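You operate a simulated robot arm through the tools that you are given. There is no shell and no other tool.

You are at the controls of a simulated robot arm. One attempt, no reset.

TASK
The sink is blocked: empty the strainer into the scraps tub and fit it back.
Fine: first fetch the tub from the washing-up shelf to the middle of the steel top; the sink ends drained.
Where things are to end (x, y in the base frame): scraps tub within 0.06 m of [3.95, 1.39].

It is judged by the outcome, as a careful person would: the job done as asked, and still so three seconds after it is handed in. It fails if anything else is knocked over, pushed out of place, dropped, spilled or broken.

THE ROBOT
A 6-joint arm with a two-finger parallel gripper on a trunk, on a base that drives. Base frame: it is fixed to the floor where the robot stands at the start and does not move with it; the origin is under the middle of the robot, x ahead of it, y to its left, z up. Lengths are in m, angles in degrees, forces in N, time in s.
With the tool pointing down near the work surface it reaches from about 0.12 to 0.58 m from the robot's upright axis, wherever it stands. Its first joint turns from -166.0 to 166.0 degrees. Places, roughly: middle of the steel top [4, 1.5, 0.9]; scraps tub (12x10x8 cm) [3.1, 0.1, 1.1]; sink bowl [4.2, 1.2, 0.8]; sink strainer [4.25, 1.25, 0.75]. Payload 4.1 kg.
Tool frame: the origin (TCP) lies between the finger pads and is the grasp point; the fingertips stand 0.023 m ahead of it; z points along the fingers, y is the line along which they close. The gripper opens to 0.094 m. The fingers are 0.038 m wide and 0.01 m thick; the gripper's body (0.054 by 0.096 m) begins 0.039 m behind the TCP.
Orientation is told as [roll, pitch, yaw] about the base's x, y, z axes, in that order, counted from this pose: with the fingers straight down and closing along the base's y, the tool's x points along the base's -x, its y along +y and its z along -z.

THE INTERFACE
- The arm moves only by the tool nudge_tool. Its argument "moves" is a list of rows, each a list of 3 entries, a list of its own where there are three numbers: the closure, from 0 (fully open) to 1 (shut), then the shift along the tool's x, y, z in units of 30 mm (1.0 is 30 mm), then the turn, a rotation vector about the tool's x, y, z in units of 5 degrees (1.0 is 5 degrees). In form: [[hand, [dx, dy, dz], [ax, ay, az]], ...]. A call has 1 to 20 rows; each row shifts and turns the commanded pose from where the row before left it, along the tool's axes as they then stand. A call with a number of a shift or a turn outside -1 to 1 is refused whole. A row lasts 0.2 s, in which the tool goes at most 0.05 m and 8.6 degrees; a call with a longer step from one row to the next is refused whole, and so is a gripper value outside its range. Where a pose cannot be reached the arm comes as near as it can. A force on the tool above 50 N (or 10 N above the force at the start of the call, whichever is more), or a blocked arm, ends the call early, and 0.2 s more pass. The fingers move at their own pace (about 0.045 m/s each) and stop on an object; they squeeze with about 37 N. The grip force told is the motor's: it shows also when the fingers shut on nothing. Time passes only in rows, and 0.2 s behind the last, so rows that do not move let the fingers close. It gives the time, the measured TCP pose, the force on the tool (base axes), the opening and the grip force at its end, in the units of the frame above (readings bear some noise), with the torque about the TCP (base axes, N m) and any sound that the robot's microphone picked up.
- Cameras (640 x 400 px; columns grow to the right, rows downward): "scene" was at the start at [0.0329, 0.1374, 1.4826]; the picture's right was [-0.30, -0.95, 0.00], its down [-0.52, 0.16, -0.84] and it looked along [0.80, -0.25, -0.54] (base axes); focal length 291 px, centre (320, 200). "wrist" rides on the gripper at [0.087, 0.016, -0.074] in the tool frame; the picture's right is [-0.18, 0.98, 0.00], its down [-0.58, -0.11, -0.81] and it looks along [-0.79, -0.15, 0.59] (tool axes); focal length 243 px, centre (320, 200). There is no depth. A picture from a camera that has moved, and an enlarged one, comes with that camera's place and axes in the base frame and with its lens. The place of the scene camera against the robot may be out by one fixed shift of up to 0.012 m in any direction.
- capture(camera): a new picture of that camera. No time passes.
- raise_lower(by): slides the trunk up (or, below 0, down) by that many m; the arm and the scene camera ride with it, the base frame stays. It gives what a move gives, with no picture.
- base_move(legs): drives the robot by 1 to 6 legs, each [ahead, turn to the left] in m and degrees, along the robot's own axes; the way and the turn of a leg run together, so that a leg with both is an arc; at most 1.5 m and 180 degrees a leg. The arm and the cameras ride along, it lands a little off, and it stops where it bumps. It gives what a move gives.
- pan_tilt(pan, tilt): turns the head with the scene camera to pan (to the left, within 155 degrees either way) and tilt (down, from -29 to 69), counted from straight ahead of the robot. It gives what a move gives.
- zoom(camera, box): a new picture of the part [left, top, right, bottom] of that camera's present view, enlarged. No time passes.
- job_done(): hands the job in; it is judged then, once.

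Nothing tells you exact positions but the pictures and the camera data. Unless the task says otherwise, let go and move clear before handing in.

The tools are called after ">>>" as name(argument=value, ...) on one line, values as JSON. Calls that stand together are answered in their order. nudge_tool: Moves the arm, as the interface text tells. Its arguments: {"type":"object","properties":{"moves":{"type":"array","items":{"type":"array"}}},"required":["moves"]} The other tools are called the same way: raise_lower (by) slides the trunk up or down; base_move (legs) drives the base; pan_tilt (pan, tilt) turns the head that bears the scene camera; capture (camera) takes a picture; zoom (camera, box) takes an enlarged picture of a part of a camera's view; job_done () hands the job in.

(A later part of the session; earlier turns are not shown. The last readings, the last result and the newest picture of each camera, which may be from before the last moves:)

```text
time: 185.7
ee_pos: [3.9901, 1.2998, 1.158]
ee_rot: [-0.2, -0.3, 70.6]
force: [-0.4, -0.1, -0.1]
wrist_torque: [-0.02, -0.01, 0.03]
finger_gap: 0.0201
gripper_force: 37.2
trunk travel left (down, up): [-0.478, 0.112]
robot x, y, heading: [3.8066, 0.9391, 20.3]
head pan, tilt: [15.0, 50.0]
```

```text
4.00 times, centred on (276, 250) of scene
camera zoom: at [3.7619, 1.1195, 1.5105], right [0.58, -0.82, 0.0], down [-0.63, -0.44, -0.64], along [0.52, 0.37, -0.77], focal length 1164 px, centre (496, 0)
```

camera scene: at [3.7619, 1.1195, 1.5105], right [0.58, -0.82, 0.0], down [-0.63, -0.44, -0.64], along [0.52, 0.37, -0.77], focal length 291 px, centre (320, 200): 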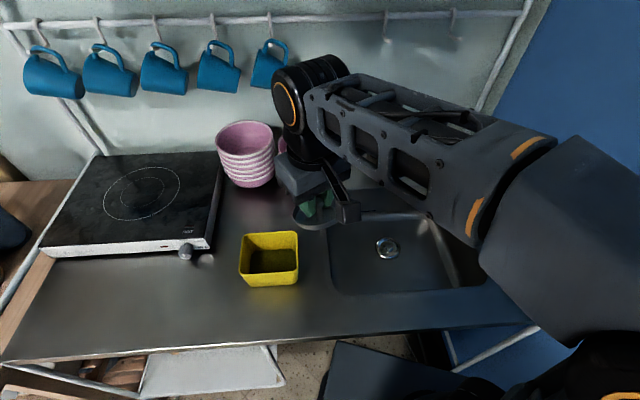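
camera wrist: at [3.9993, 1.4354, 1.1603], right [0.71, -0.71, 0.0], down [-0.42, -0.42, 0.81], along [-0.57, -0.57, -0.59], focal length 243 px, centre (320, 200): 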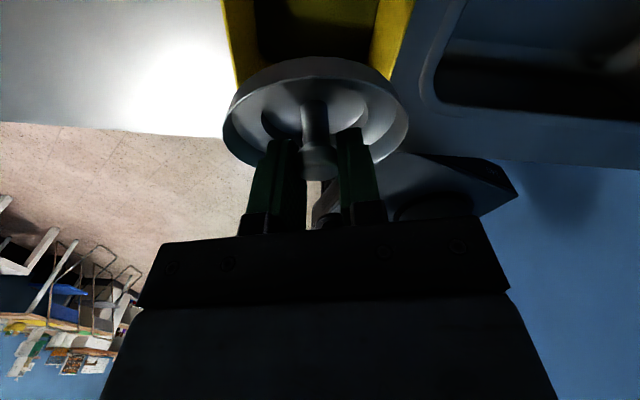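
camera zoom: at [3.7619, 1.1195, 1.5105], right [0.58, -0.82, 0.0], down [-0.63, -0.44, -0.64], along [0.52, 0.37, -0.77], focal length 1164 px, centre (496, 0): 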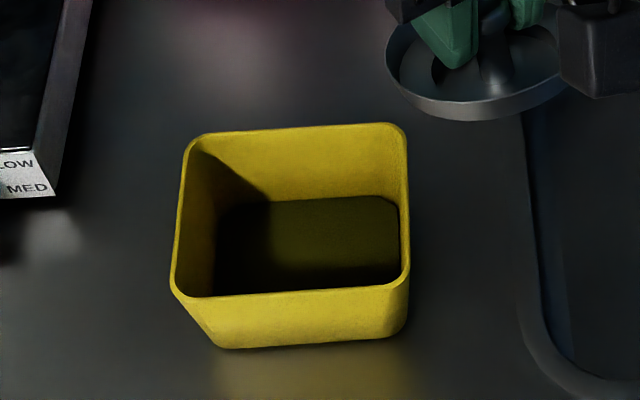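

The tub now holds the scraps (its dark fill sits higher than before), and the steel around it is clean. I'll restore the grasp orientation and retrace the path to the sink.

>>> nudge_tool(moves=[[1, [0, 0, -0.8], [0, 0, 1]], [1, [0, 0, -0.8], [0, 0, 1]], [1, [0, 0, -0.8], [0, 0, 1]], [1, [0, 0, -0.8], [0, 0, 1]], [1, [0, 0, -0.9], [0, 0, 1]], [1, [0, 0, -0.9], [0, 0, 1]], [1, [0, 0, 0], [0, 0, 0.98]], [1, [0, 0, 0], [0, -1, 0]], [1, [0, 0, 0], [0, -1, 0]], [1, [0, 0, 0], [0, -1, 0]], [1, [0, 0, 0], [0, -1, 0]], [1, [0, 0, 0], [0, 0, 0]]])

>>> raise_lower(by=-0.15)

>>> capture(camera="scene")

>>> capture(camera="wrist")

```text
time: 188.3
ee_pos: [3.9894, 1.2986, 1.3088]
ee_rot: [0.2, -20.3, 35.8]
force: [0.7, 0.9, 0.4]
wrist_torque: [0.02, -0.01, 0.05]
finger_gap: 0.0203
gripper_force: 37.6
trunk travel left (down, up): [-0.478, 0.112]
robot x, y, heading: [3.8054, 0.9404, 20.3]
head pan, tilt: [15.0, 50.0]
```

```text
time: 190.0
ee_pos: [3.9902, 1.2993, 1.1588]
ee_rot: [0.0, -20.2, 35.8]
force: [0.0, 0.3, -0.7]
wrist_torque: [-0.01, -0.03, -0.02]
finger_gap: 0.0203
gripper_force: 37.1
trunk travel left (down, up): [-0.328, 0.262]
robot x, y, heading: [3.8041, 0.9405, 20.2]
head pan, tilt: [15.0, 50.0]
```

```text
taken
camera scene: at [3.7619, 1.1194, 1.3606], right [0.58, -0.82, 0.0], down [-0.63, -0.44, -0.64], along [0.52, 0.37, -0.77], focal length 291 px, centre (320, 200)
```

scene: 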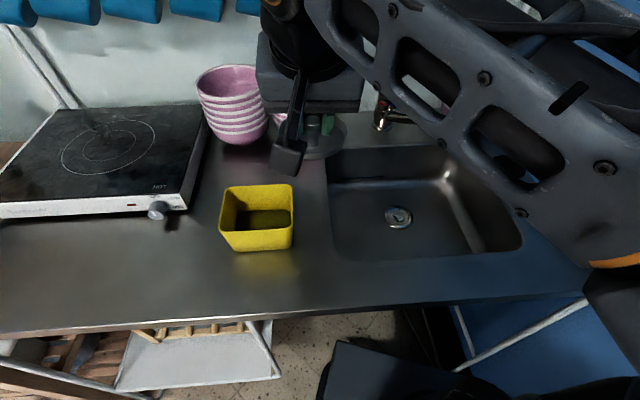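

```text
taken
camera wrist: at [3.8951, 1.2509, 1.1976], right [-0.44, 0.9, 0.06], down [0.28, 0.07, 0.96], along [0.85, 0.44, -0.28], focal length 243 px, centre (320, 200)
```

wrist: 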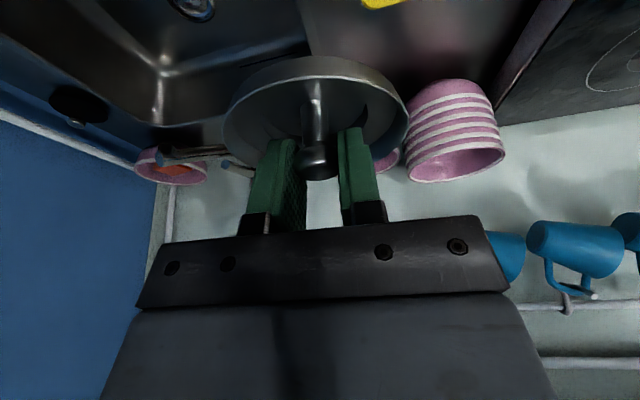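

>>> zoom(camera="scene", box=[212, 178, 302, 258])

>>> nudge_tool(moves=[[1, [-0.17, -0.43, 0.063], [0, 0, 0]], [1, [-0.347, -0.861, 0.126], [0, 0, 0]], [1, [-0.347, -0.861, 0.126], [0, 0, 0]], [1, [-0.347, -0.861, 0.126], [0, 0, 0]], [1, [-0.347, -0.861, 0.126], [0, 0, 0]], [1, [-0.347, -0.861, 0.126], [0, 0, 0]], [1, [-0.347, -0.861, 0.126], [0, 0, 0]], [1, [-0.347, -0.861, 0.126], [0, 0, 0]], [1, [-0.17, -0.43, 0.063], [0, 0, 0]], [1, [0, 0, 0], [0, 0, 0]]])

>>> raise_lower(by=-0.15)

>>> capture(camera="wrist")

>>> capture(camera="scene")

```text
5.00 times, centred on (257, 218) of scene
camera zoom: at [3.7619, 1.1194, 1.3606], right [0.58, -0.82, 0.0], down [-0.63, -0.44, -0.64], along [0.52, 0.37, -0.77], focal length 1455 px, centre (635, 110)
```

zoom: 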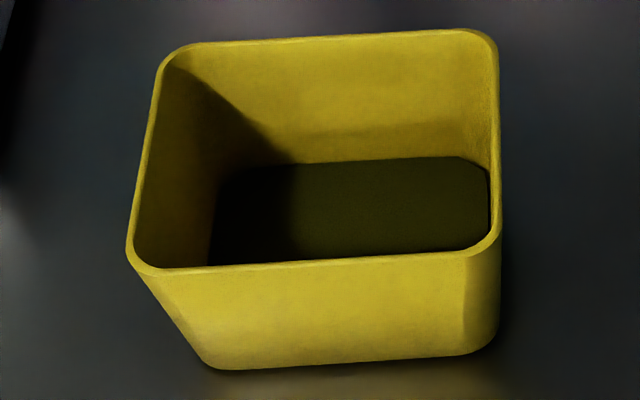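

```text
time: 192.2
ee_pos: [4.1826, 1.1826, 1.157]
ee_rot: [0.2, -20.2, 35.8]
force: [-0.5, 1.2, -0.7]
wrist_torque: [0.03, 0.0, 0.03]
finger_gap: 0.0203
gripper_force: 37.5
trunk travel left (down, up): [-0.328, 0.262]
robot x, y, heading: [3.8065, 0.9427, 20.2]
head pan, tilt: [15.0, 50.0]
```

```text
time: 194.0
ee_pos: [4.1826, 1.1824, 1.0071]
ee_rot: [0.1, -20.3, 35.9]
force: [0.0, -0.1, -1.4]
wrist_torque: [-0.02, 0.01, -0.02]
finger_gap: 0.0202
gripper_force: 37.4
trunk travel left (down, up): [-0.178, 0.412]
robot x, y, heading: [3.8027, 0.9409, 20.5]
head pan, tilt: [15.0, 50.0]
```

```text
taken
camera wrist: at [4.0873, 1.1347, 1.0465], right [-0.44, 0.9, 0.06], down [0.28, 0.07, 0.96], along [0.85, 0.44, -0.28], focal length 243 px, centre (320, 200)
```

wrist: 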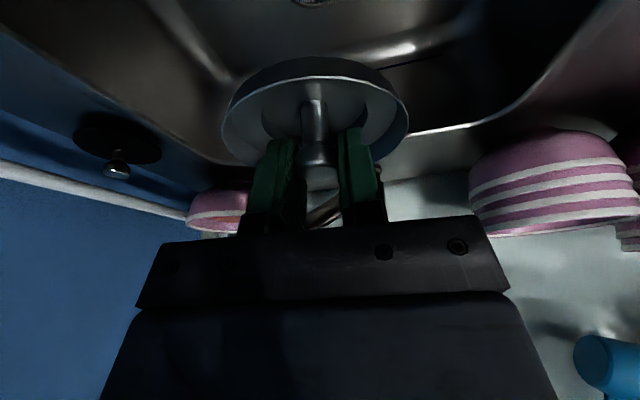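

```text
taken
camera scene: at [3.762, 1.1194, 1.2106], right [0.58, -0.82, 0.0], down [-0.63, -0.44, -0.64], along [0.52, 0.37, -0.77], focal length 291 px, centre (320, 200)
```

scene: 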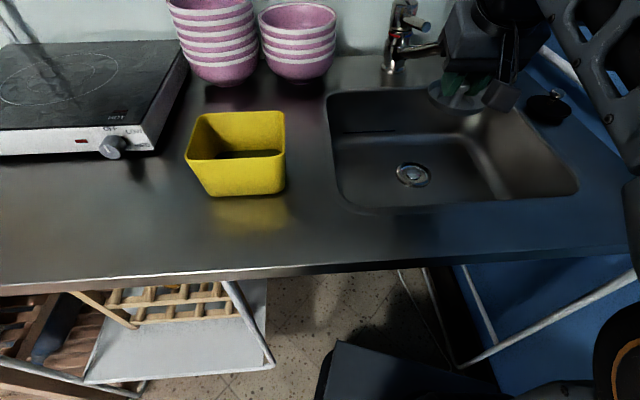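

The strainer is back at the recorded retreat point within 2 mm. I'll slide in along the same line and pause just above the drain.

>>> nudge_tool(moves=[[1, [0, 0, 0.6], [0, 0, 0]], [1, [0, 0, 0.6], [0, 0, 0]], [1, [0, 0, 0.6], [0, 0, 0]], [1, [0, 0, 0.6], [0, 0, 0]], [1, [0, 0, 0.6], [0, 0, 0]], [1, [0, 0, 0.6], [0, 0, 0]], [1, [0, 0, 0.6], [0, 0, 0]], [1, [0, 0, 0.6], [0, 0, 0]], [1, [0, 0, 0.6], [0, 0, 0]], [1, [0, 0, 0], [0, 0, 0]]])

>>> capture(camera="wrist")

>>> zoom(camera="scene", box=[380, 60, 540, 200])

```text
time: 196.2
ee_pos: [4.2276, 1.2165, 0.8549]
ee_rot: [0.1, -20.1, 35.9]
force: [-0.5, -0.3, -0.5]
wrist_torque: [0.03, 0.01, -0.03]
finger_gap: 0.0202
gripper_force: 37.0
trunk travel left (down, up): [-0.178, 0.412]
robot x, y, heading: [3.8062, 0.9423, 20.5]
head pan, tilt: [15.0, 50.0]
```

```text
taken
camera wrist: at [4.1319, 1.1672, 0.8942], right [-0.44, 0.9, 0.06], down [0.28, 0.07, 0.96], along [0.85, 0.44, -0.28], focal length 243 px, centre (320, 200)
```

wrist: 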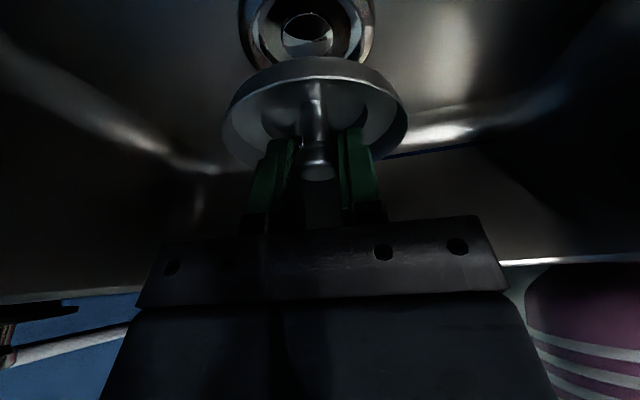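

```text
2.86 times, centred on (460, 130) of scene
camera zoom: at [3.762, 1.1194, 1.2106], right [0.58, -0.82, 0.0], down [-0.63, -0.44, -0.64], along [0.52, 0.37, -0.77], focal length 831 px, centre (-80, 400)
```

zoom: 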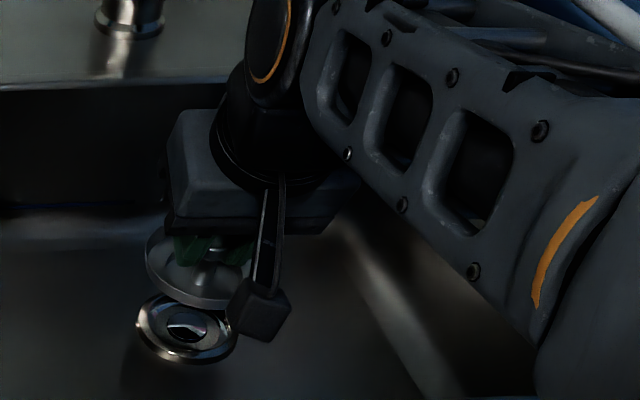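

>>> nudge_tool(moves=[[1, [0.17, 0, 0.47], [0, 0, 0]], [1, [0.17, 0, 0.47], [0, 0, 0]], [1, [0, 0, 0], [0, 0, 0]]])

>>> capture(camera="wrist")

>>> nudge_tool(moves=[[1, [0.057, 0, 0.157], [0, 0, 0]], [1, [0, 0, 0], [0, 0, 0]]])

```text
time: 197.0
ee_pos: [4.2286, 1.2162, 0.8246]
ee_rot: [0.1, -20.2, 35.8]
force: [0.1, -0.4, -1.1]
wrist_torque: [0.02, -0.04, 0.03]
finger_gap: 0.0203
gripper_force: 36.8
trunk travel left (down, up): [-0.178, 0.412]
robot x, y, heading: [3.8045, 0.9434, 20.4]
head pan, tilt: [15.0, 50.0]
```

```text
taken
camera wrist: at [4.132, 1.1678, 0.8637], right [-0.44, 0.9, 0.06], down [0.28, 0.07, 0.96], along [0.85, 0.44, -0.28], focal length 243 px, centre (320, 200)
```

wrist: 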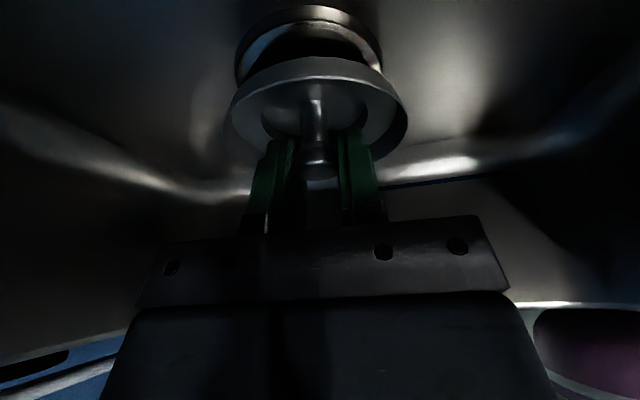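

```text
time: 197.6
ee_pos: [4.2282, 1.2155, 0.8198]
ee_rot: [0.0, -20.2, 35.7]
force: [1.2, -1.1, -0.5]
wrist_torque: [-0.01, 0.02, 0.04]
finger_gap: 0.0204
gripper_force: 36.5
trunk travel left (down, up): [-0.178, 0.412]
robot x, y, heading: [3.804, 0.9402, 20.5]
head pan, tilt: [15.0, 50.0]
```

>>> zoom(camera="wrist", box=[210, 0, 430, 190])

>>> zoom(camera="scene", box=[390, 120, 480, 200])

```text
2.11 times, centred on (320, 95) of wrist
camera zoom: at [4.1323, 1.1677, 0.859], right [-0.44, 0.9, 0.06], down [0.28, 0.07, 0.96], along [0.85, 0.44, -0.28], focal length 511 px, centre (320, 421)
```

zoom: 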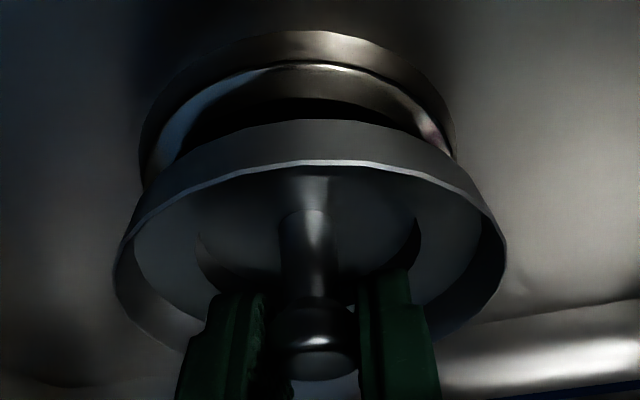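

```text
5.00 times, centred on (435, 160) of scene
camera zoom: at [3.762, 1.1194, 1.2106], right [0.58, -0.82, 0.0], down [-0.63, -0.44, -0.64], along [0.52, 0.37, -0.77], focal length 1455 px, centre (-255, 400)
```

zoom: 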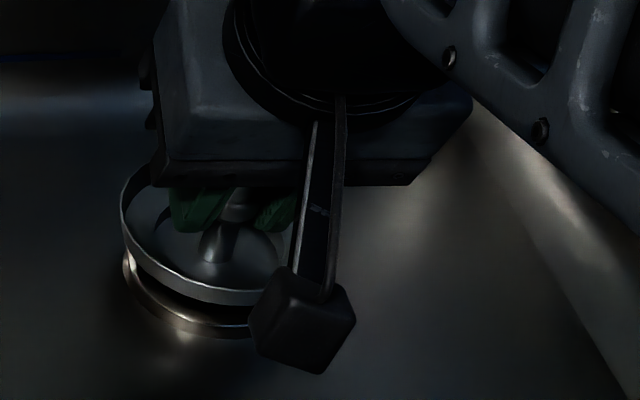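

I'll compare alignment with the view I had at the same height when lifting out, going up 5 mm for the same picture.

>>> nudge_tool(moves=[[1, [-0.057, 0, -0.157], [0, 0, 0]], [1, [0, 0, 0], [0, 0, 0]]])

>>> zoom(camera="scene", box=[380, 60, 540, 200])

>>> capture(camera="wrist")

```text
time: 198.2
ee_pos: [4.2268, 1.2173, 0.8244]
ee_rot: [0.2, -20.2, 36.0]
force: [0.5, 0.2, -0.4]
wrist_torque: [0.04, 0.01, 0.0]
finger_gap: 0.02
gripper_force: 36.7
trunk travel left (down, up): [-0.178, 0.412]
robot x, y, heading: [3.807, 0.9423, 20.3]
head pan, tilt: [15.0, 50.0]
```

```text
2.86 times, centred on (460, 130) of scene
camera zoom: at [3.762, 1.1194, 1.2106], right [0.58, -0.82, 0.0], down [-0.63, -0.44, -0.64], along [0.52, 0.37, -0.77], focal length 831 px, centre (-80, 400)
```

zoom: 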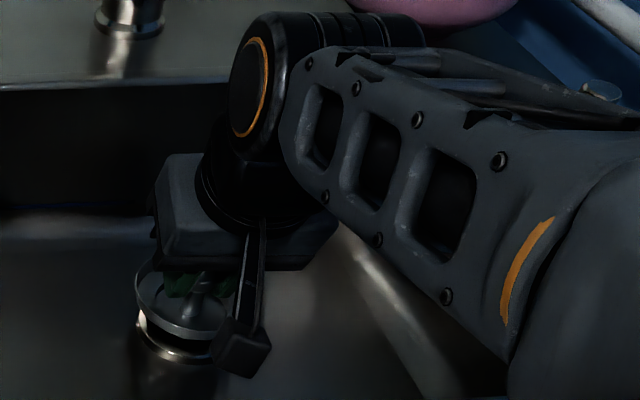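

```text
taken
camera wrist: at [4.1324, 1.1682, 0.8645], right [-0.44, 0.9, 0.06], down [0.28, 0.07, 0.96], along [0.85, 0.44, -0.28], focal length 243 px, centre (320, 200)
```

wrist: 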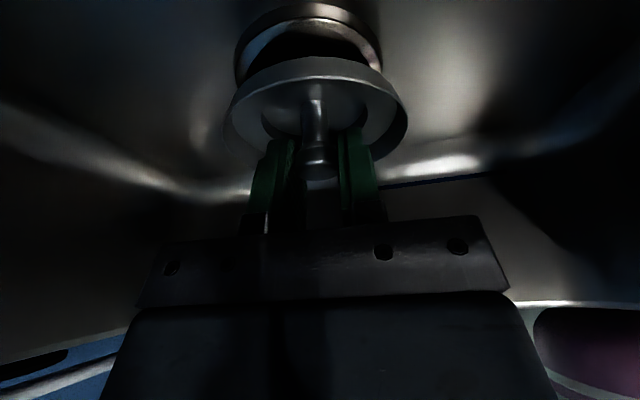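

The flange sits slightly right of and nearer than the strainer compared with the lift-out view, by about 2–3 mm. I'll correct by that much and compare again.

>>> nudge_tool(moves=[[1, [0.094, -0.083, -0.034], [0, 0, 0]], [1, [0, 0, 0], [0, 0, 0]]])

>>> capture(camera="wrist")

>>> zoom(camera="wrist", box=[210, 0, 430, 190])

>>> zoom(camera="scene", box=[380, 60, 540, 200])

```text
time: 198.8
ee_pos: [4.2263, 1.2132, 0.8257]
ee_rot: [0.0, -20.2, 35.9]
force: [-0.1, -1.6, 0.1]
wrist_torque: [0.0, 0.0, 0.01]
finger_gap: 0.0201
gripper_force: 36.9
trunk travel left (down, up): [-0.178, 0.412]
robot x, y, heading: [3.8043, 0.9393, 20.2]
head pan, tilt: [15.0, 50.0]
```

```text
taken
camera wrist: at [4.1317, 1.164, 0.8643], right [-0.44, 0.9, 0.06], down [0.28, 0.07, 0.96], along [0.85, 0.44, -0.28], focal length 243 px, centre (320, 200)
```

wrist: 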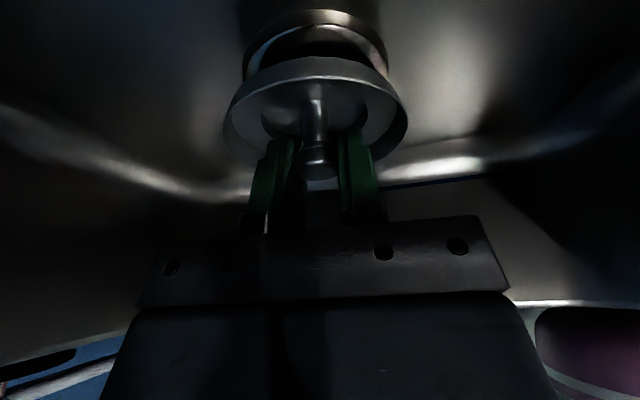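

```text
2.11 times, centred on (320, 95) of wrist
camera zoom: at [4.1317, 1.164, 0.8643], right [-0.44, 0.9, 0.06], down [0.28, 0.07, 0.96], along [0.85, 0.44, -0.28], focal length 511 px, centre (320, 421)
```

zoom: 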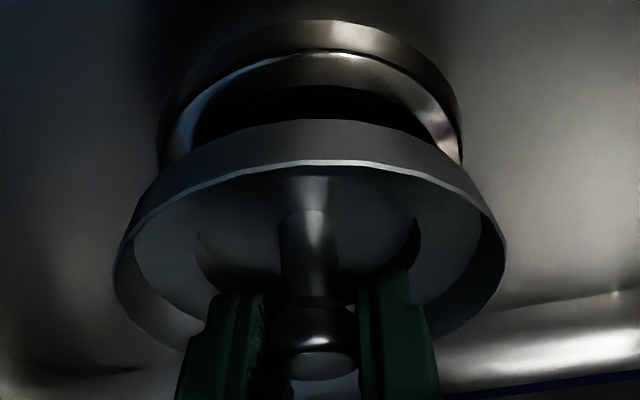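

```text
2.86 times, centred on (460, 130) of scene
camera zoom: at [3.762, 1.1194, 1.2106], right [0.58, -0.82, 0.0], down [-0.63, -0.44, -0.64], along [0.52, 0.37, -0.77], focal length 831 px, centre (-80, 400)
```

zoom: 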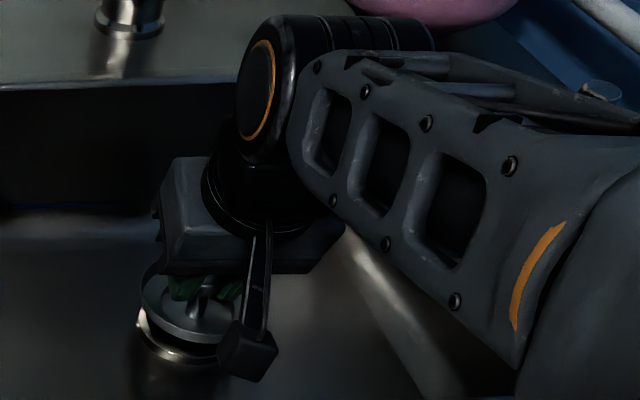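

>>> nudge_tool(moves=[[1, [0, 0.04, 0], [0, 0, 0]], [1, [0.057, 0, 0.157], [0, 0, 0]], [1, [0.057, 0, 0.157], [0, 0, 0]], [1, [0, 0, 0], [0, 0, 0]]])

>>> zoom(camera="wrist", box=[210, 0, 430, 190])

>>> zoom(camera="scene", box=[390, 120, 480, 200])

```text
time: 199.8
ee_pos: [4.2252, 1.2134, 0.8142]
ee_rot: [0.2, -20.0, 35.9]
force: [0.6, -0.2, -0.4]
wrist_torque: [0.0, -0.03, 0.02]
finger_gap: 0.0205
gripper_force: 37.7
trunk travel left (down, up): [-0.178, 0.412]
robot x, y, heading: [3.8062, 0.9419, 20.3]
head pan, tilt: [15.0, 50.0]
```

```text
2.11 times, centred on (320, 95) of wrist
camera zoom: at [4.131, 1.1652, 0.8539], right [-0.44, 0.9, 0.06], down [0.28, 0.07, 0.96], along [0.85, 0.44, -0.28], focal length 511 px, centre (320, 421)
```

zoom: 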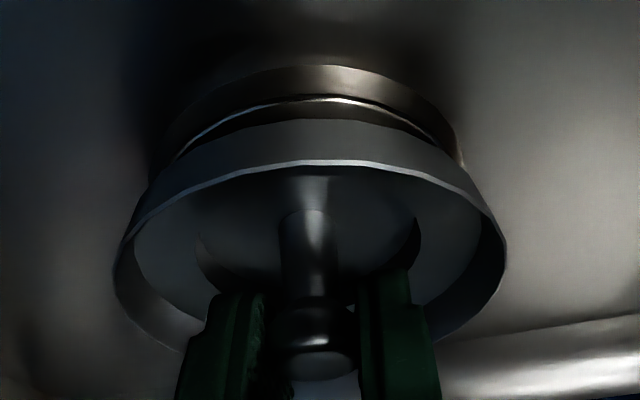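

```text
5.00 times, centred on (435, 160) of scene
camera zoom: at [3.762, 1.1194, 1.2106], right [0.58, -0.82, 0.0], down [-0.63, -0.44, -0.64], along [0.52, 0.37, -0.77], focal length 1455 px, centre (-255, 400)
```

zoom: 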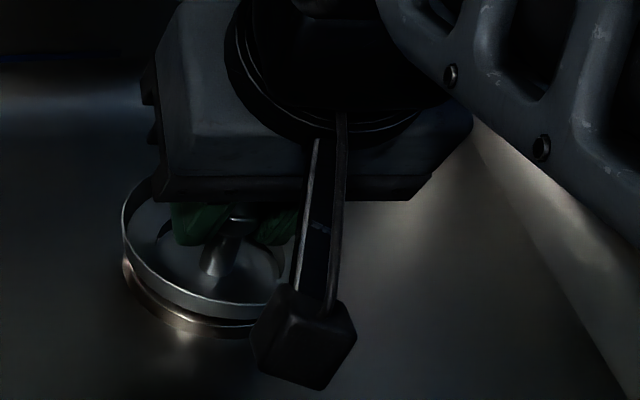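

No contact yet, and the sideways alignment is good. I'll shift 1.7 mm back toward me, then lower gently and watch the force.

>>> nudge_tool(moves=[[1, [0.053, 0, -0.019], [0, 0, 0]], [1, [0.034, 0, 0.094], [0, 0, 0]], [1, [0, 0, 0], [0, 0, 0]]])

>>> nudge_tool(moves=[[1, [0.034, 0, 0.094], [0, 0, 0]], [1, [0, 0, 0], [0, 0, 0]]])

>>> zoom(camera="wrist", box=[210, 0, 430, 190])

```text
time: 200.6
ee_pos: [4.2241, 1.2134, 0.8118]
ee_rot: [0.0, -20.1, 36.0]
force: [0.7, -0.1, -0.1]
wrist_torque: [0.01, 0.0, -0.02]
finger_gap: 0.0202
gripper_force: 37.2
trunk travel left (down, up): [-0.178, 0.412]
robot x, y, heading: [3.8046, 0.9401, 20.3]
head pan, tilt: [15.0, 50.0]
```

```text
time: 201.2
ee_pos: [4.2234, 1.2121, 0.8098]
ee_rot: [0.0, -20.4, 35.8]
force: [0.8, 0.3, 16.4]
wrist_torque: [-0.07, 0.14, 0.01]
finger_gap: 0.0204
gripper_force: 36.9
trunk travel left (down, up): [-0.178, 0.412]
robot x, y, heading: [3.8063, 0.941, 20.2]
head pan, tilt: [15.0, 50.0]
```

```text
2.11 times, centred on (320, 95) of wrist
camera zoom: at [4.1289, 1.1641, 0.85], right [-0.44, 0.9, 0.07], down [0.28, 0.06, 0.96], along [0.86, 0.44, -0.28], focal length 511 px, centre (320, 421)
```

zoom: 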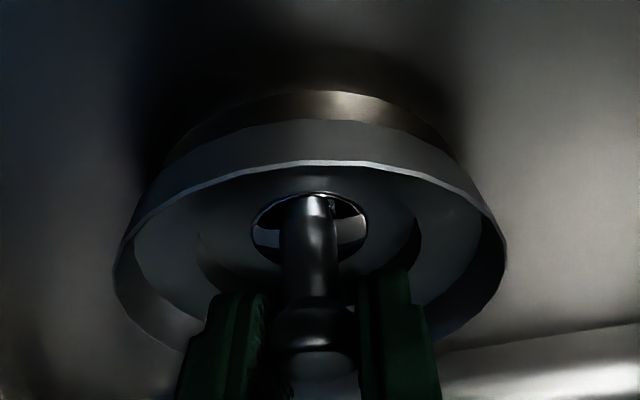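

There is contact at the seat height, but the drain ring still shows on the near side, so the strainer sits about 3 mm too far forward. I'll lift slightly, shift back 3 mm, and lower again.

>>> nudge_tool(moves=[[1, [-0.046, 0, -0.125], [0, 0, 0]], [1, [0.094, 0, -0.034], [0, 0, 0]], [1, [0, 0, 0], [0, 0, 0]]])

>>> zoom(camera="wrist", box=[210, 0, 430, 190])

>>> nudge_tool(moves=[[1, [0.034, 0, 0.094], [0, 0, 0]], [1, [0.023, 0, 0.063], [0, 0, 0]], [1, [0, 0, 0], [0, 0, 0]]])

>>> zoom(camera="wrist", box=[210, 0, 430, 190])

```text
time: 202.0
ee_pos: [4.2238, 1.2121, 0.8124]
ee_rot: [0.1, -20.1, 35.9]
force: [8.4, 7.2, -4.5]
wrist_torque: [0.34, -0.39, 0.04]
finger_gap: 0.0203
gripper_force: 37.2
trunk travel left (down, up): [-0.178, 0.412]
robot x, y, heading: [3.8038, 0.94, 20.2]
head pan, tilt: [15.0, 50.0]
```

```text
2.11 times, centred on (320, 95) of wrist
camera zoom: at [4.128, 1.1631, 0.8513], right [-0.44, 0.9, 0.06], down [0.28, 0.07, 0.96], along [0.85, 0.44, -0.28], focal length 511 px, centre (320, 421)
```

zoom: 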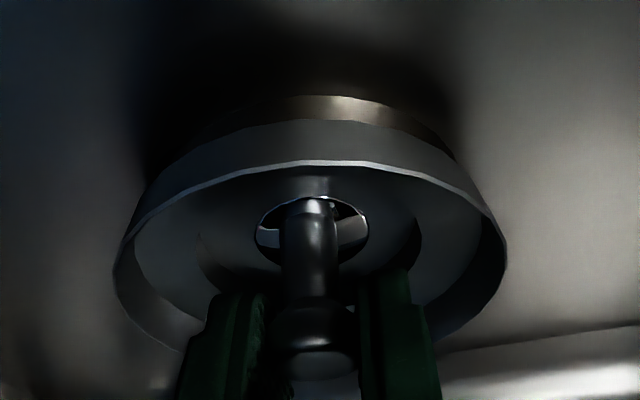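

```text
time: 202.8
ee_pos: [4.2224, 1.2114, 0.8112]
ee_rot: [0.0, -20.5, 35.9]
force: [6.3, 4.1, 27.8]
wrist_torque: [-0.1, 0.13, -0.01]
finger_gap: 0.0198
gripper_force: 36.6
trunk travel left (down, up): [-0.178, 0.412]
robot x, y, heading: [3.8079, 0.9438, 20.2]
head pan, tilt: [15.0, 50.0]
```

```text
2.11 times, centred on (320, 95) of wrist
camera zoom: at [4.1274, 1.1627, 0.8497], right [-0.44, 0.9, 0.07], down [0.28, 0.06, 0.96], along [0.86, 0.44, -0.28], focal length 511 px, centre (320, 421)
```

zoom: 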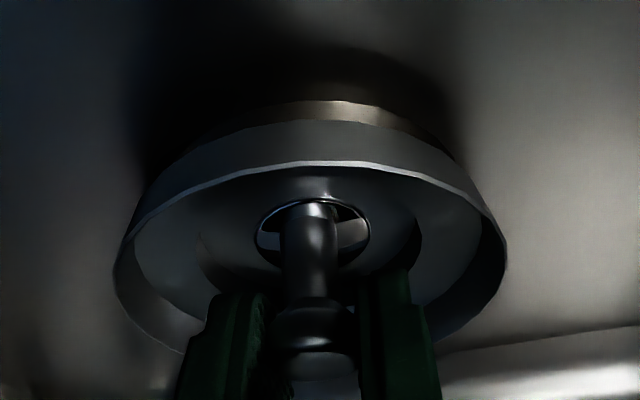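

There is now a sideways force, so the basket is captured in the hole, and the contact height matches the original seated height (0.810). I'll undo the 3 mm shift to centre it, press lightly and then release.

>>> nudge_tool(moves=[[1, [-0.046, 0, -0.06], [0, 0, 0]], [1, [-0.03, 0, 0.0], [0, 0, 0]], [1, [0, 0, 0], [0, 0, 0]]])

>>> zoom(camera="wrist", box=[210, 0, 430, 190])

```text
time: 203.6
ee_pos: [4.2232, 1.2114, 0.8103]
ee_rot: [0.1, -20.2, 35.9]
force: [1.6, 1.8, 17.4]
wrist_torque: [0.0, -0.05, 0.01]
finger_gap: 0.0201
gripper_force: 36.9
trunk travel left (down, up): [-0.178, 0.412]
robot x, y, heading: [3.8047, 0.9424, 20.2]
head pan, tilt: [15.0, 50.0]
```

```text
2.11 times, centred on (320, 95) of wrist
camera zoom: at [4.1279, 1.163, 0.8503], right [-0.44, 0.9, 0.06], down [0.28, 0.07, 0.96], along [0.86, 0.44, -0.28], focal length 511 px, centre (320, 421)
```

zoom: 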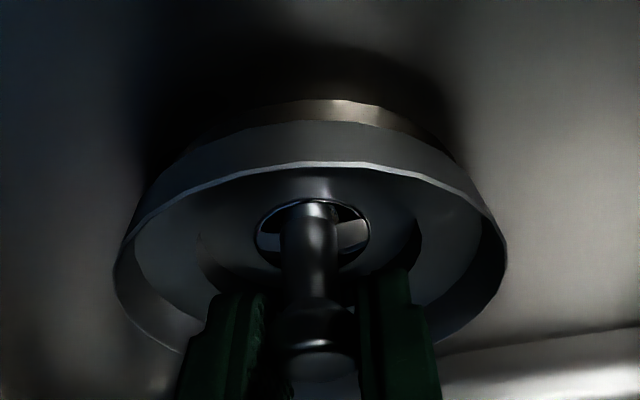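

>>> nudge_tool(moves=[[1, [-0.02, 0, -0.05], [0, 0, 0]], [0.9, [0, 0, 0], [0, 0, 0]], [0.75, [0, 0, 0], [0, 0, 0]], [0.6, [0, 0, 0], [0, 0, 0]], [0.5, [0, 0, 0], [0, 0, 0]], [0.5, [0, 0, 0], [0, 0, 0]]])

>>> zoom(camera="wrist", box=[210, 0, 430, 190])

>>> capture(camera="wrist")

```text
time: 205.0
ee_pos: [4.2227, 1.2102, 0.8126]
ee_rot: [0.1, -20.1, 35.7]
force: [0.2, 0.2, 0.6]
wrist_torque: [-0.01, -0.05, 0.01]
finger_gap: 0.0468
gripper_force: 0.0
trunk travel left (down, up): [-0.178, 0.412]
robot x, y, heading: [3.8029, 0.9426, 20.4]
head pan, tilt: [15.0, 50.0]
```

```text
2.11 times, centred on (320, 95) of wrist
camera zoom: at [4.1282, 1.1629, 0.8516], right [-0.44, 0.9, 0.06], down [0.28, 0.07, 0.96], along [0.85, 0.44, -0.28], focal length 511 px, centre (320, 421)
```

zoom: 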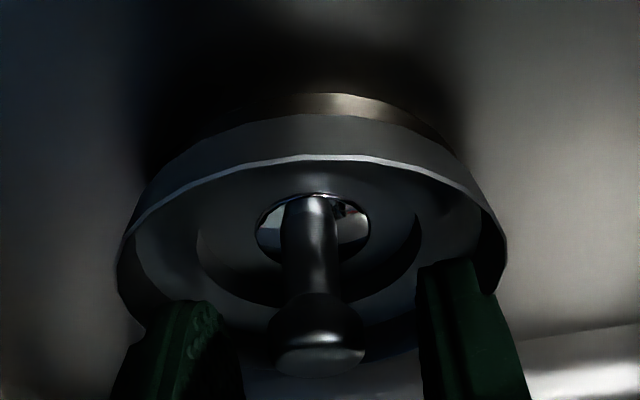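

```text
taken
camera wrist: at [4.1282, 1.1629, 0.8516], right [-0.44, 0.9, 0.06], down [0.28, 0.07, 0.96], along [0.85, 0.44, -0.28], focal length 243 px, centre (320, 200)
```

wrist: 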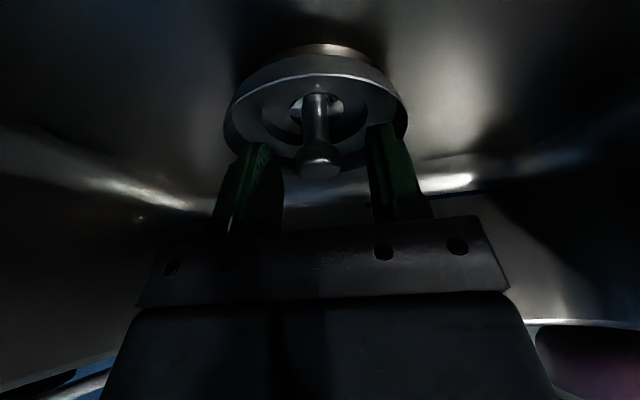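

Released. I'll back out along the approach line and inspect the seat from above.

>>> nudge_tool(moves=[[0.5, [0, 0, -0.4], [0, 0, 0]], [0.5, [0, 0, -0.7], [0, 0, 0]], [0.5, [0, 0, -0.8], [0, 0, 0]], [0.5, [0, 0, -0.8], [0, 0, 0]], [0.5, [0, 0, -0.8], [0, 0, 0]], [0.5, [0, 0, -0.8], [0, 0, 0]], [0.5, [0, 0, -0.8], [0, 0, 0]], [0.5, [0, 0, -0.8], [0, 0, 0]], [0.5, [0, 0, -0.8], [0, 0, 0]], [0.5, [0, 0, -0.8], [0, 0, 0]]])

>>> raise_lower(by=0.177)

>>> capture(camera="scene")

>>> zoom(camera="scene", box=[360, 180, 440, 240])

>>> capture(camera="wrist")

```text
time: 207.2
ee_pos: [4.1595, 1.1658, 1.0229]
ee_rot: [0.1, -20.2, 35.9]
force: [0.2, -0.5, -0.3]
wrist_torque: [0.02, 0.0, 0.02]
finger_gap: 0.0468
gripper_force: 0.2
trunk travel left (down, up): [-0.178, 0.412]
robot x, y, heading: [3.8073, 0.9444, 20.2]
head pan, tilt: [15.0, 50.0]
```

```text
time: 209.2
ee_pos: [4.1586, 1.1674, 1.2]
ee_rot: [0.1, -20.2, 35.9]
force: [0.8, -0.1, 0.5]
wrist_torque: [0.02, 0.0, 0.0]
finger_gap: 0.0469
gripper_force: 0.0
trunk travel left (down, up): [-0.355, 0.235]
robot x, y, heading: [3.8063, 0.9418, 20.5]
head pan, tilt: [15.0, 50.0]
```

```text
taken
camera scene: at [3.762, 1.1195, 1.3875], right [0.58, -0.82, 0.0], down [-0.63, -0.44, -0.64], along [0.52, 0.37, -0.77], focal length 291 px, centre (320, 200)
```

scene: 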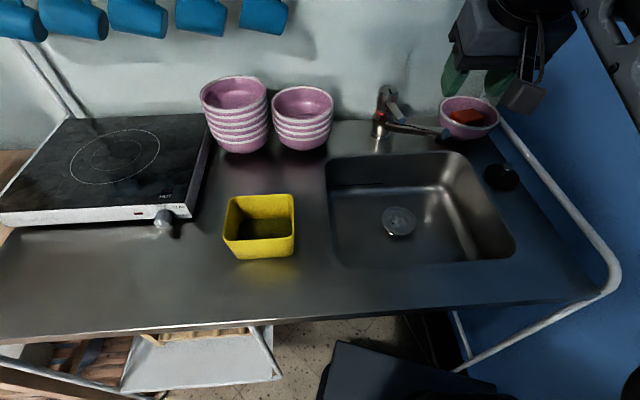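

```text
6.67 times, centred on (400, 210) of scene
camera zoom: at [3.762, 1.1195, 1.3875], right [0.58, -0.82, 0.0], down [-0.63, -0.44, -0.64], along [0.52, 0.37, -0.77], focal length 1940 px, centre (-213, 133)
```

zoom: 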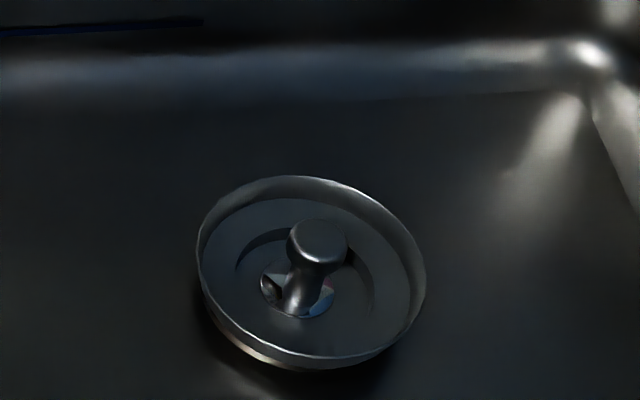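

```text
taken
camera wrist: at [4.0641, 1.118, 1.2394], right [-0.44, 0.9, 0.06], down [0.28, 0.07, 0.96], along [0.85, 0.44, -0.28], focal length 243 px, centre (320, 200)
```

wrist: 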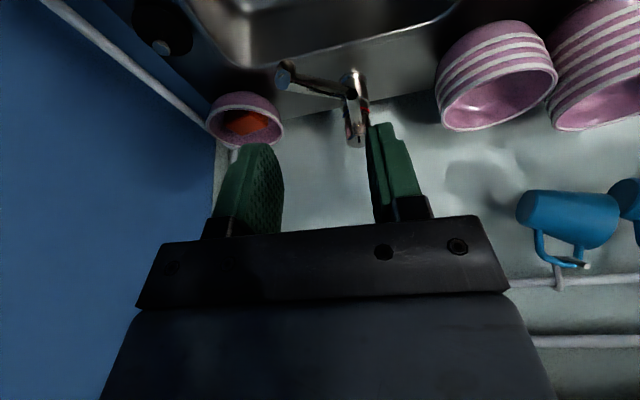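

From above the strainer is in the drain, but a thin line of the drain ring shows on one side. I'll compare with the earlier seated view from the same trunk height.

>>> raise_lower(by=-0.2)

>>> zoom(camera="scene", box=[370, 20, 530, 200])

>>> zoom(camera="scene", box=[385, 130, 449, 190])

>>> capture(camera="wrist")

```text
time: 211.3
ee_pos: [4.16, 1.1655, 0.9995]
ee_rot: [0.1, -20.1, 35.8]
force: [-0.7, -0.2, 0.3]
wrist_torque: [0.02, 0.02, 0.03]
finger_gap: 0.0471
gripper_force: 0.0
trunk travel left (down, up): [-0.155, 0.435]
robot x, y, heading: [3.8048, 0.9428, 20.4]
head pan, tilt: [15.0, 50.0]
```

```text
2.22 times, centred on (450, 110) of scene
camera zoom: at [3.762, 1.1194, 1.1876], right [0.58, -0.82, 0.0], down [-0.63, -0.44, -0.64], along [0.52, 0.37, -0.77], focal length 646 px, centre (31, 400)
```

zoom: 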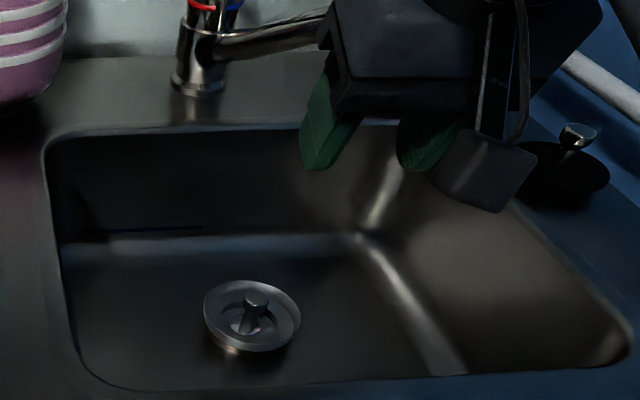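

```text
6.67 times, centred on (417, 160) of scene
camera zoom: at [3.762, 1.1194, 1.1876], right [0.58, -0.82, 0.0], down [-0.63, -0.44, -0.64], along [0.52, 0.37, -0.77], focal length 1940 px, centre (-327, 467)
```

zoom: 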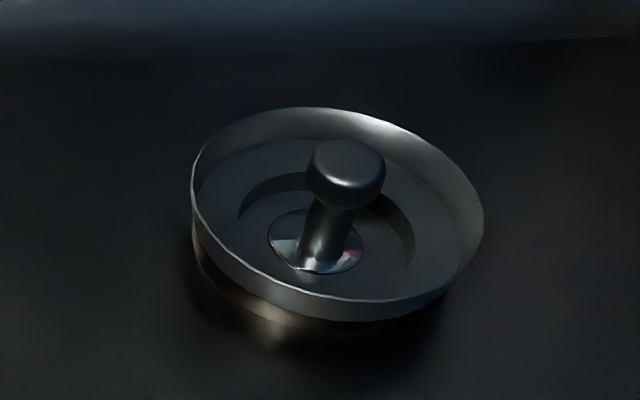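

```text
taken
camera wrist: at [4.0641, 1.118, 1.0395], right [-0.44, 0.9, 0.06], down [0.28, 0.07, 0.96], along [0.85, 0.44, -0.28], focal length 243 px, centre (320, 200)
```

wrist: 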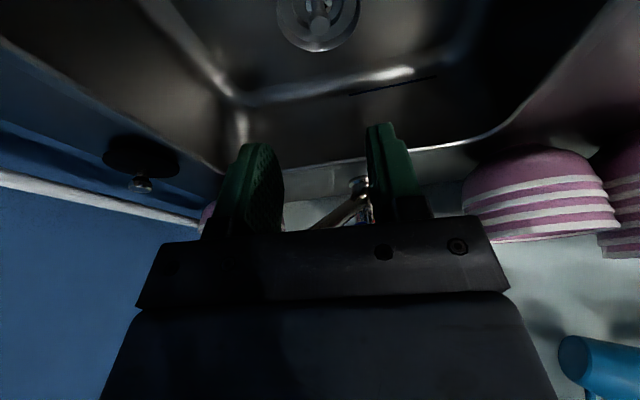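

Compared with the original view, the strainer now sits about 7 mm toward me and a few mm high, so my "corrections" took it off the true seat. I'll grip it again, lift slightly, and put it at the original lift-out position [4.2275, 1.2155].

>>> nudge_tool(moves=[[0.5, [-0.28, 0, 0.1], [0, 0, 0]], [0.5, [0, 0, 0.8], [0, 0, 0]], [0.5, [0, 0, 0.8], [0, 0, 0]], [0.5, [0, 0, 0.8], [0, 0, 0]], [0.5, [0, 0, 0.8], [0, 0, 0]], [0.5, [0, 0, 0.8], [0, 0, 0]], [0.5, [0, 0, 0.8], [0, 0, 0]], [0.5, [0, 0, 0.8], [0, 0, 0]], [0.5, [0, 0, 0.8], [0, 0, 0]], [0.5, [0, 0, 0], [0, 0, 0]]])

>>> zoom(camera="wrist", box=[210, 0, 430, 190])

```text
time: 213.5
ee_pos: [4.2207, 1.2107, 0.818]
ee_rot: [0.1, -20.2, 35.8]
force: [0.6, 1.0, -0.5]
wrist_torque: [-0.04, -0.01, 0.0]
finger_gap: 0.0469
gripper_force: 0.1
trunk travel left (down, up): [-0.155, 0.435]
robot x, y, heading: [3.803, 0.9408, 20.1]
head pan, tilt: [15.0, 50.0]
```

```text
2.11 times, centred on (320, 95) of wrist
camera zoom: at [4.125, 1.1628, 0.8575], right [-0.44, 0.9, 0.06], down [0.28, 0.07, 0.96], along [0.85, 0.44, -0.28], focal length 511 px, centre (320, 421)
```

zoom: 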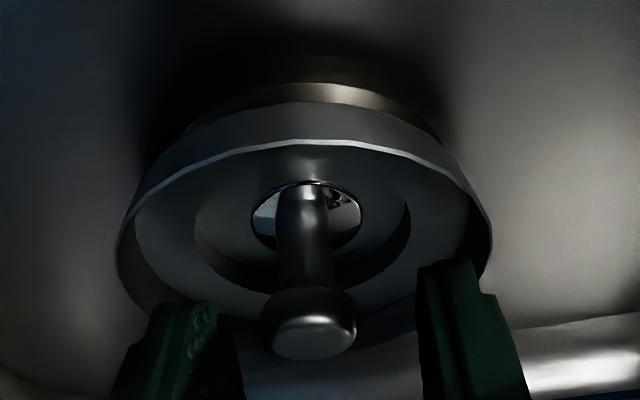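

>>> nudge_tool(moves=[[0.5, [-0.05, -0.09, 0.0], [0, 0, 0]], [0.5, [0, 0, 0.18], [0, 0, 0]], [0.5, [0, 0, 0], [0, 0, 0]], [0.7, [0, 0, 0], [0, 0, 0]], [0.85, [0, 0, 0], [0, 0, 0]], [1, [0, 0, 0], [0, 0, 0]], [1, [0, 0, 0], [0, 0, 0]], [1, [0, 0, 0], [0, 0, 0]]])

>>> nudge_tool(moves=[[1, [-0.057, 0, -0.157], [0, 0, 0]], [1, [-0.057, 0, -0.157], [0, 0, 0]], [1, [0, 0, 0], [0, 0, 0]]])

>>> zoom(camera="wrist", box=[210, 0, 430, 190])

```text
time: 215.3
ee_pos: [4.2232, 1.21, 0.8146]
ee_rot: [0.1, -20.2, 35.9]
force: [-0.3, -1.0, 0.8]
wrist_torque: [0.0, 0.02, -0.01]
finger_gap: 0.0201
gripper_force: 36.4
trunk travel left (down, up): [-0.155, 0.435]
robot x, y, heading: [3.8069, 0.9395, 19.9]
head pan, tilt: [15.0, 50.0]
```

```text
time: 216.1
ee_pos: [4.2245, 1.2114, 0.8261]
ee_rot: [0.0, -20.2, 35.8]
force: [0.7, 0.2, -0.1]
wrist_torque: [0.01, 0.01, 0.0]
finger_gap: 0.0198
gripper_force: 36.9
trunk travel left (down, up): [-0.155, 0.435]
robot x, y, heading: [3.8049, 0.9401, 20.3]
head pan, tilt: [15.0, 50.0]
```

```text
2.11 times, centred on (320, 95) of wrist
camera zoom: at [4.1289, 1.162, 0.8651], right [-0.44, 0.9, 0.06], down [0.28, 0.07, 0.96], along [0.85, 0.44, -0.28], focal length 511 px, centre (320, 421)
```

zoom: 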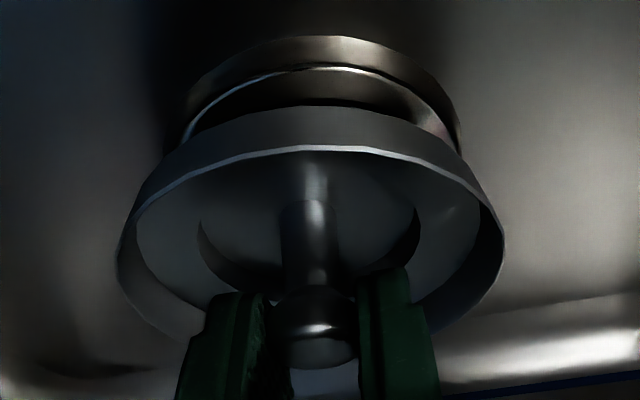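

>>> nudge_tool(moves=[[1, [-0.188, 0.06, 0.068], [0, 0, 0]], [1, [0, 0, 0], [0, 0, 0]]])

>>> zoom(camera="scene", box=[385, 130, 449, 190])

>>> nudge_tool(moves=[[1, [0.057, 0, 0.157], [0, 0, 0]], [1, [0.034, 0, 0.094], [0, 0, 0]], [1, [0, 0, 0], [0, 0, 0]]])

>>> zoom(camera="wrist", box=[210, 0, 430, 190])

```text
time: 216.7
ee_pos: [4.2279, 1.2154, 0.825]
ee_rot: [0.1, -20.2, 35.8]
force: [-0.9, -0.1, -0.8]
wrist_torque: [-0.01, 0.04, 0.0]
finger_gap: 0.0203
gripper_force: 37.1
trunk travel left (down, up): [-0.155, 0.435]
robot x, y, heading: [3.8052, 0.9426, 20.3]
head pan, tilt: [15.0, 50.0]
```

```text
6.67 times, centred on (417, 160) of scene
camera zoom: at [3.762, 1.1194, 1.1876], right [0.58, -0.82, 0.0], down [-0.63, -0.44, -0.64], along [0.52, 0.37, -0.77], focal length 1940 px, centre (-327, 467)
```

zoom: 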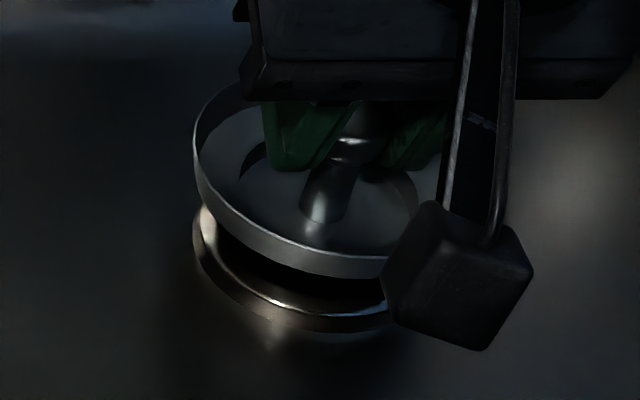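

```text
time: 217.5
ee_pos: [4.2277, 1.2144, 0.8201]
ee_rot: [-0.1, -20.6, 35.9]
force: [0.7, -2.7, 24.7]
wrist_torque: [0.28, -0.49, -0.04]
finger_gap: 0.0198
gripper_force: 37.4
trunk travel left (down, up): [-0.155, 0.435]
robot x, y, heading: [3.8065, 0.9423, 20.4]
head pan, tilt: [15.0, 50.0]
```

```text
2.11 times, centred on (320, 95) of wrist
camera zoom: at [4.1326, 1.1659, 0.8589], right [-0.44, 0.9, 0.07], down [0.28, 0.06, 0.96], along [0.86, 0.44, -0.28], focal length 511 px, centre (320, 421)
```

zoom: 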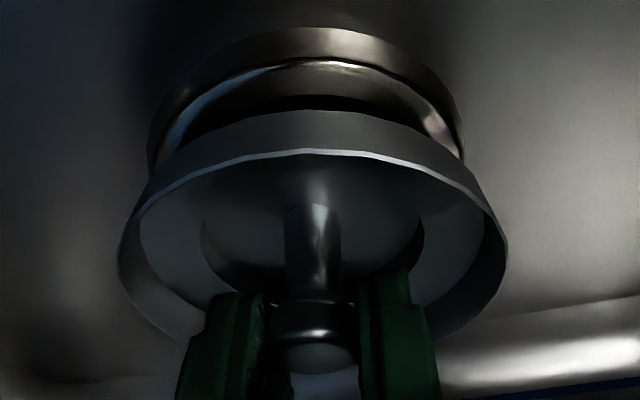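

Contact came early, and the torque shows it catching on the far side. The earlier place caught on the near side, so the true seat lies between the two. I'll lift 4 mm, move back about 2.5 mm and lower again.

>>> nudge_tool(moves=[[1, [-0.057, 0, -0.157], [0, 0, 0]], [1, [0.081, 0, -0.03], [0, 0, 0]], [1, [0.034, 0, 0.094], [0, 0, 0]], [1, [0.034, 0, 0.094], [0, 0, 0]], [1, [0, 0, 0], [0, 0, 0]]])

>>> zoom(camera="wrist", box=[210, 0, 430, 190])

```text
time: 218.7
ee_pos: [4.2262, 1.2141, 0.8159]
ee_rot: [0.1, -20.0, 35.9]
force: [-0.4, -0.2, -0.5]
wrist_torque: [-0.02, 0.0, -0.03]
finger_gap: 0.0201
gripper_force: 37.0
trunk travel left (down, up): [-0.155, 0.435]
robot x, y, heading: [3.8056, 0.9437, 20.3]
head pan, tilt: [15.0, 50.0]
```

```text
2.11 times, centred on (320, 95) of wrist
camera zoom: at [4.1308, 1.1656, 0.8558], right [-0.44, 0.9, 0.06], down [0.28, 0.07, 0.96], along [0.85, 0.44, -0.28], focal length 511 px, centre (320, 421)
```

zoom: 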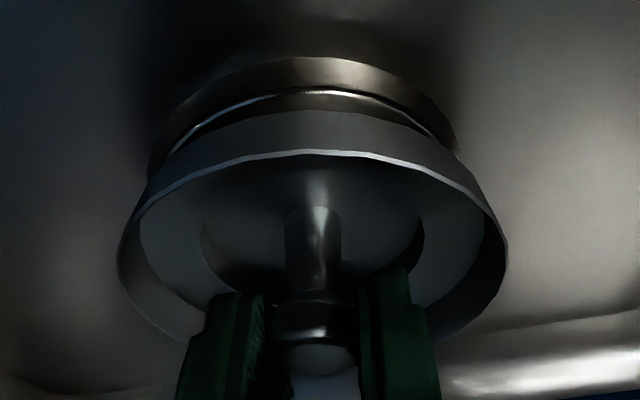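

It now passes below the previous catch height with no force. I'll keep lowering in small steps.

>>> nudge_tool(moves=[[1, [0.0228, 0, 0.0627], [0, 0, 0]], [1, [0, 0, 0], [0, 0, 0]]])

>>> nudge_tool(moves=[[1, [0.0228, 0, 0.0627], [0, 0, 0]], [1, [0, 0, 0], [0, 0, 0]]])

>>> zoom(camera="wrist", box=[210, 0, 430, 190])

```text
time: 219.3
ee_pos: [4.2267, 1.2148, 0.8136]
ee_rot: [0.1, -20.1, 35.9]
force: [-1.1, 0.4, 1.5]
wrist_torque: [-0.05, -0.01, 0.02]
finger_gap: 0.02
gripper_force: 37.1
trunk travel left (down, up): [-0.155, 0.435]
robot x, y, heading: [3.8058, 0.9425, 20.3]
head pan, tilt: [15.0, 50.0]
```

```text
time: 219.9
ee_pos: [4.2259, 1.2136, 0.8142]
ee_rot: [0.1, -20.3, 35.9]
force: [-0.9, 1.2, 12.9]
wrist_torque: [-0.25, 0.09, -0.05]
finger_gap: 0.0202
gripper_force: 36.9
trunk travel left (down, up): [-0.155, 0.435]
robot x, y, heading: [3.8055, 0.944, 20.2]
head pan, tilt: [15.0, 50.0]
```

```text
2.11 times, centred on (320, 95) of wrist
camera zoom: at [4.1306, 1.1655, 0.8527], right [-0.44, 0.9, 0.07], down [0.28, 0.07, 0.96], along [0.86, 0.44, -0.28], focal length 511 px, centre (320, 421)
```

zoom: 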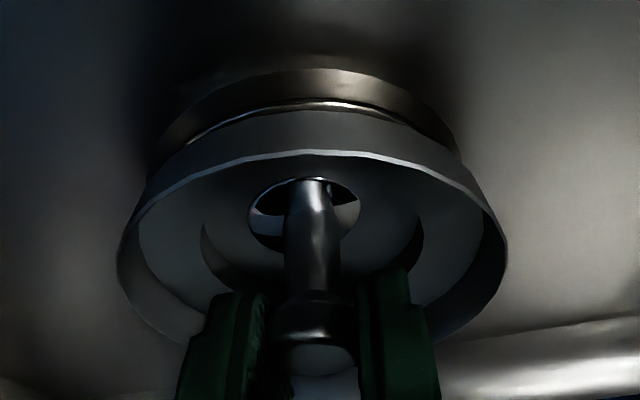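

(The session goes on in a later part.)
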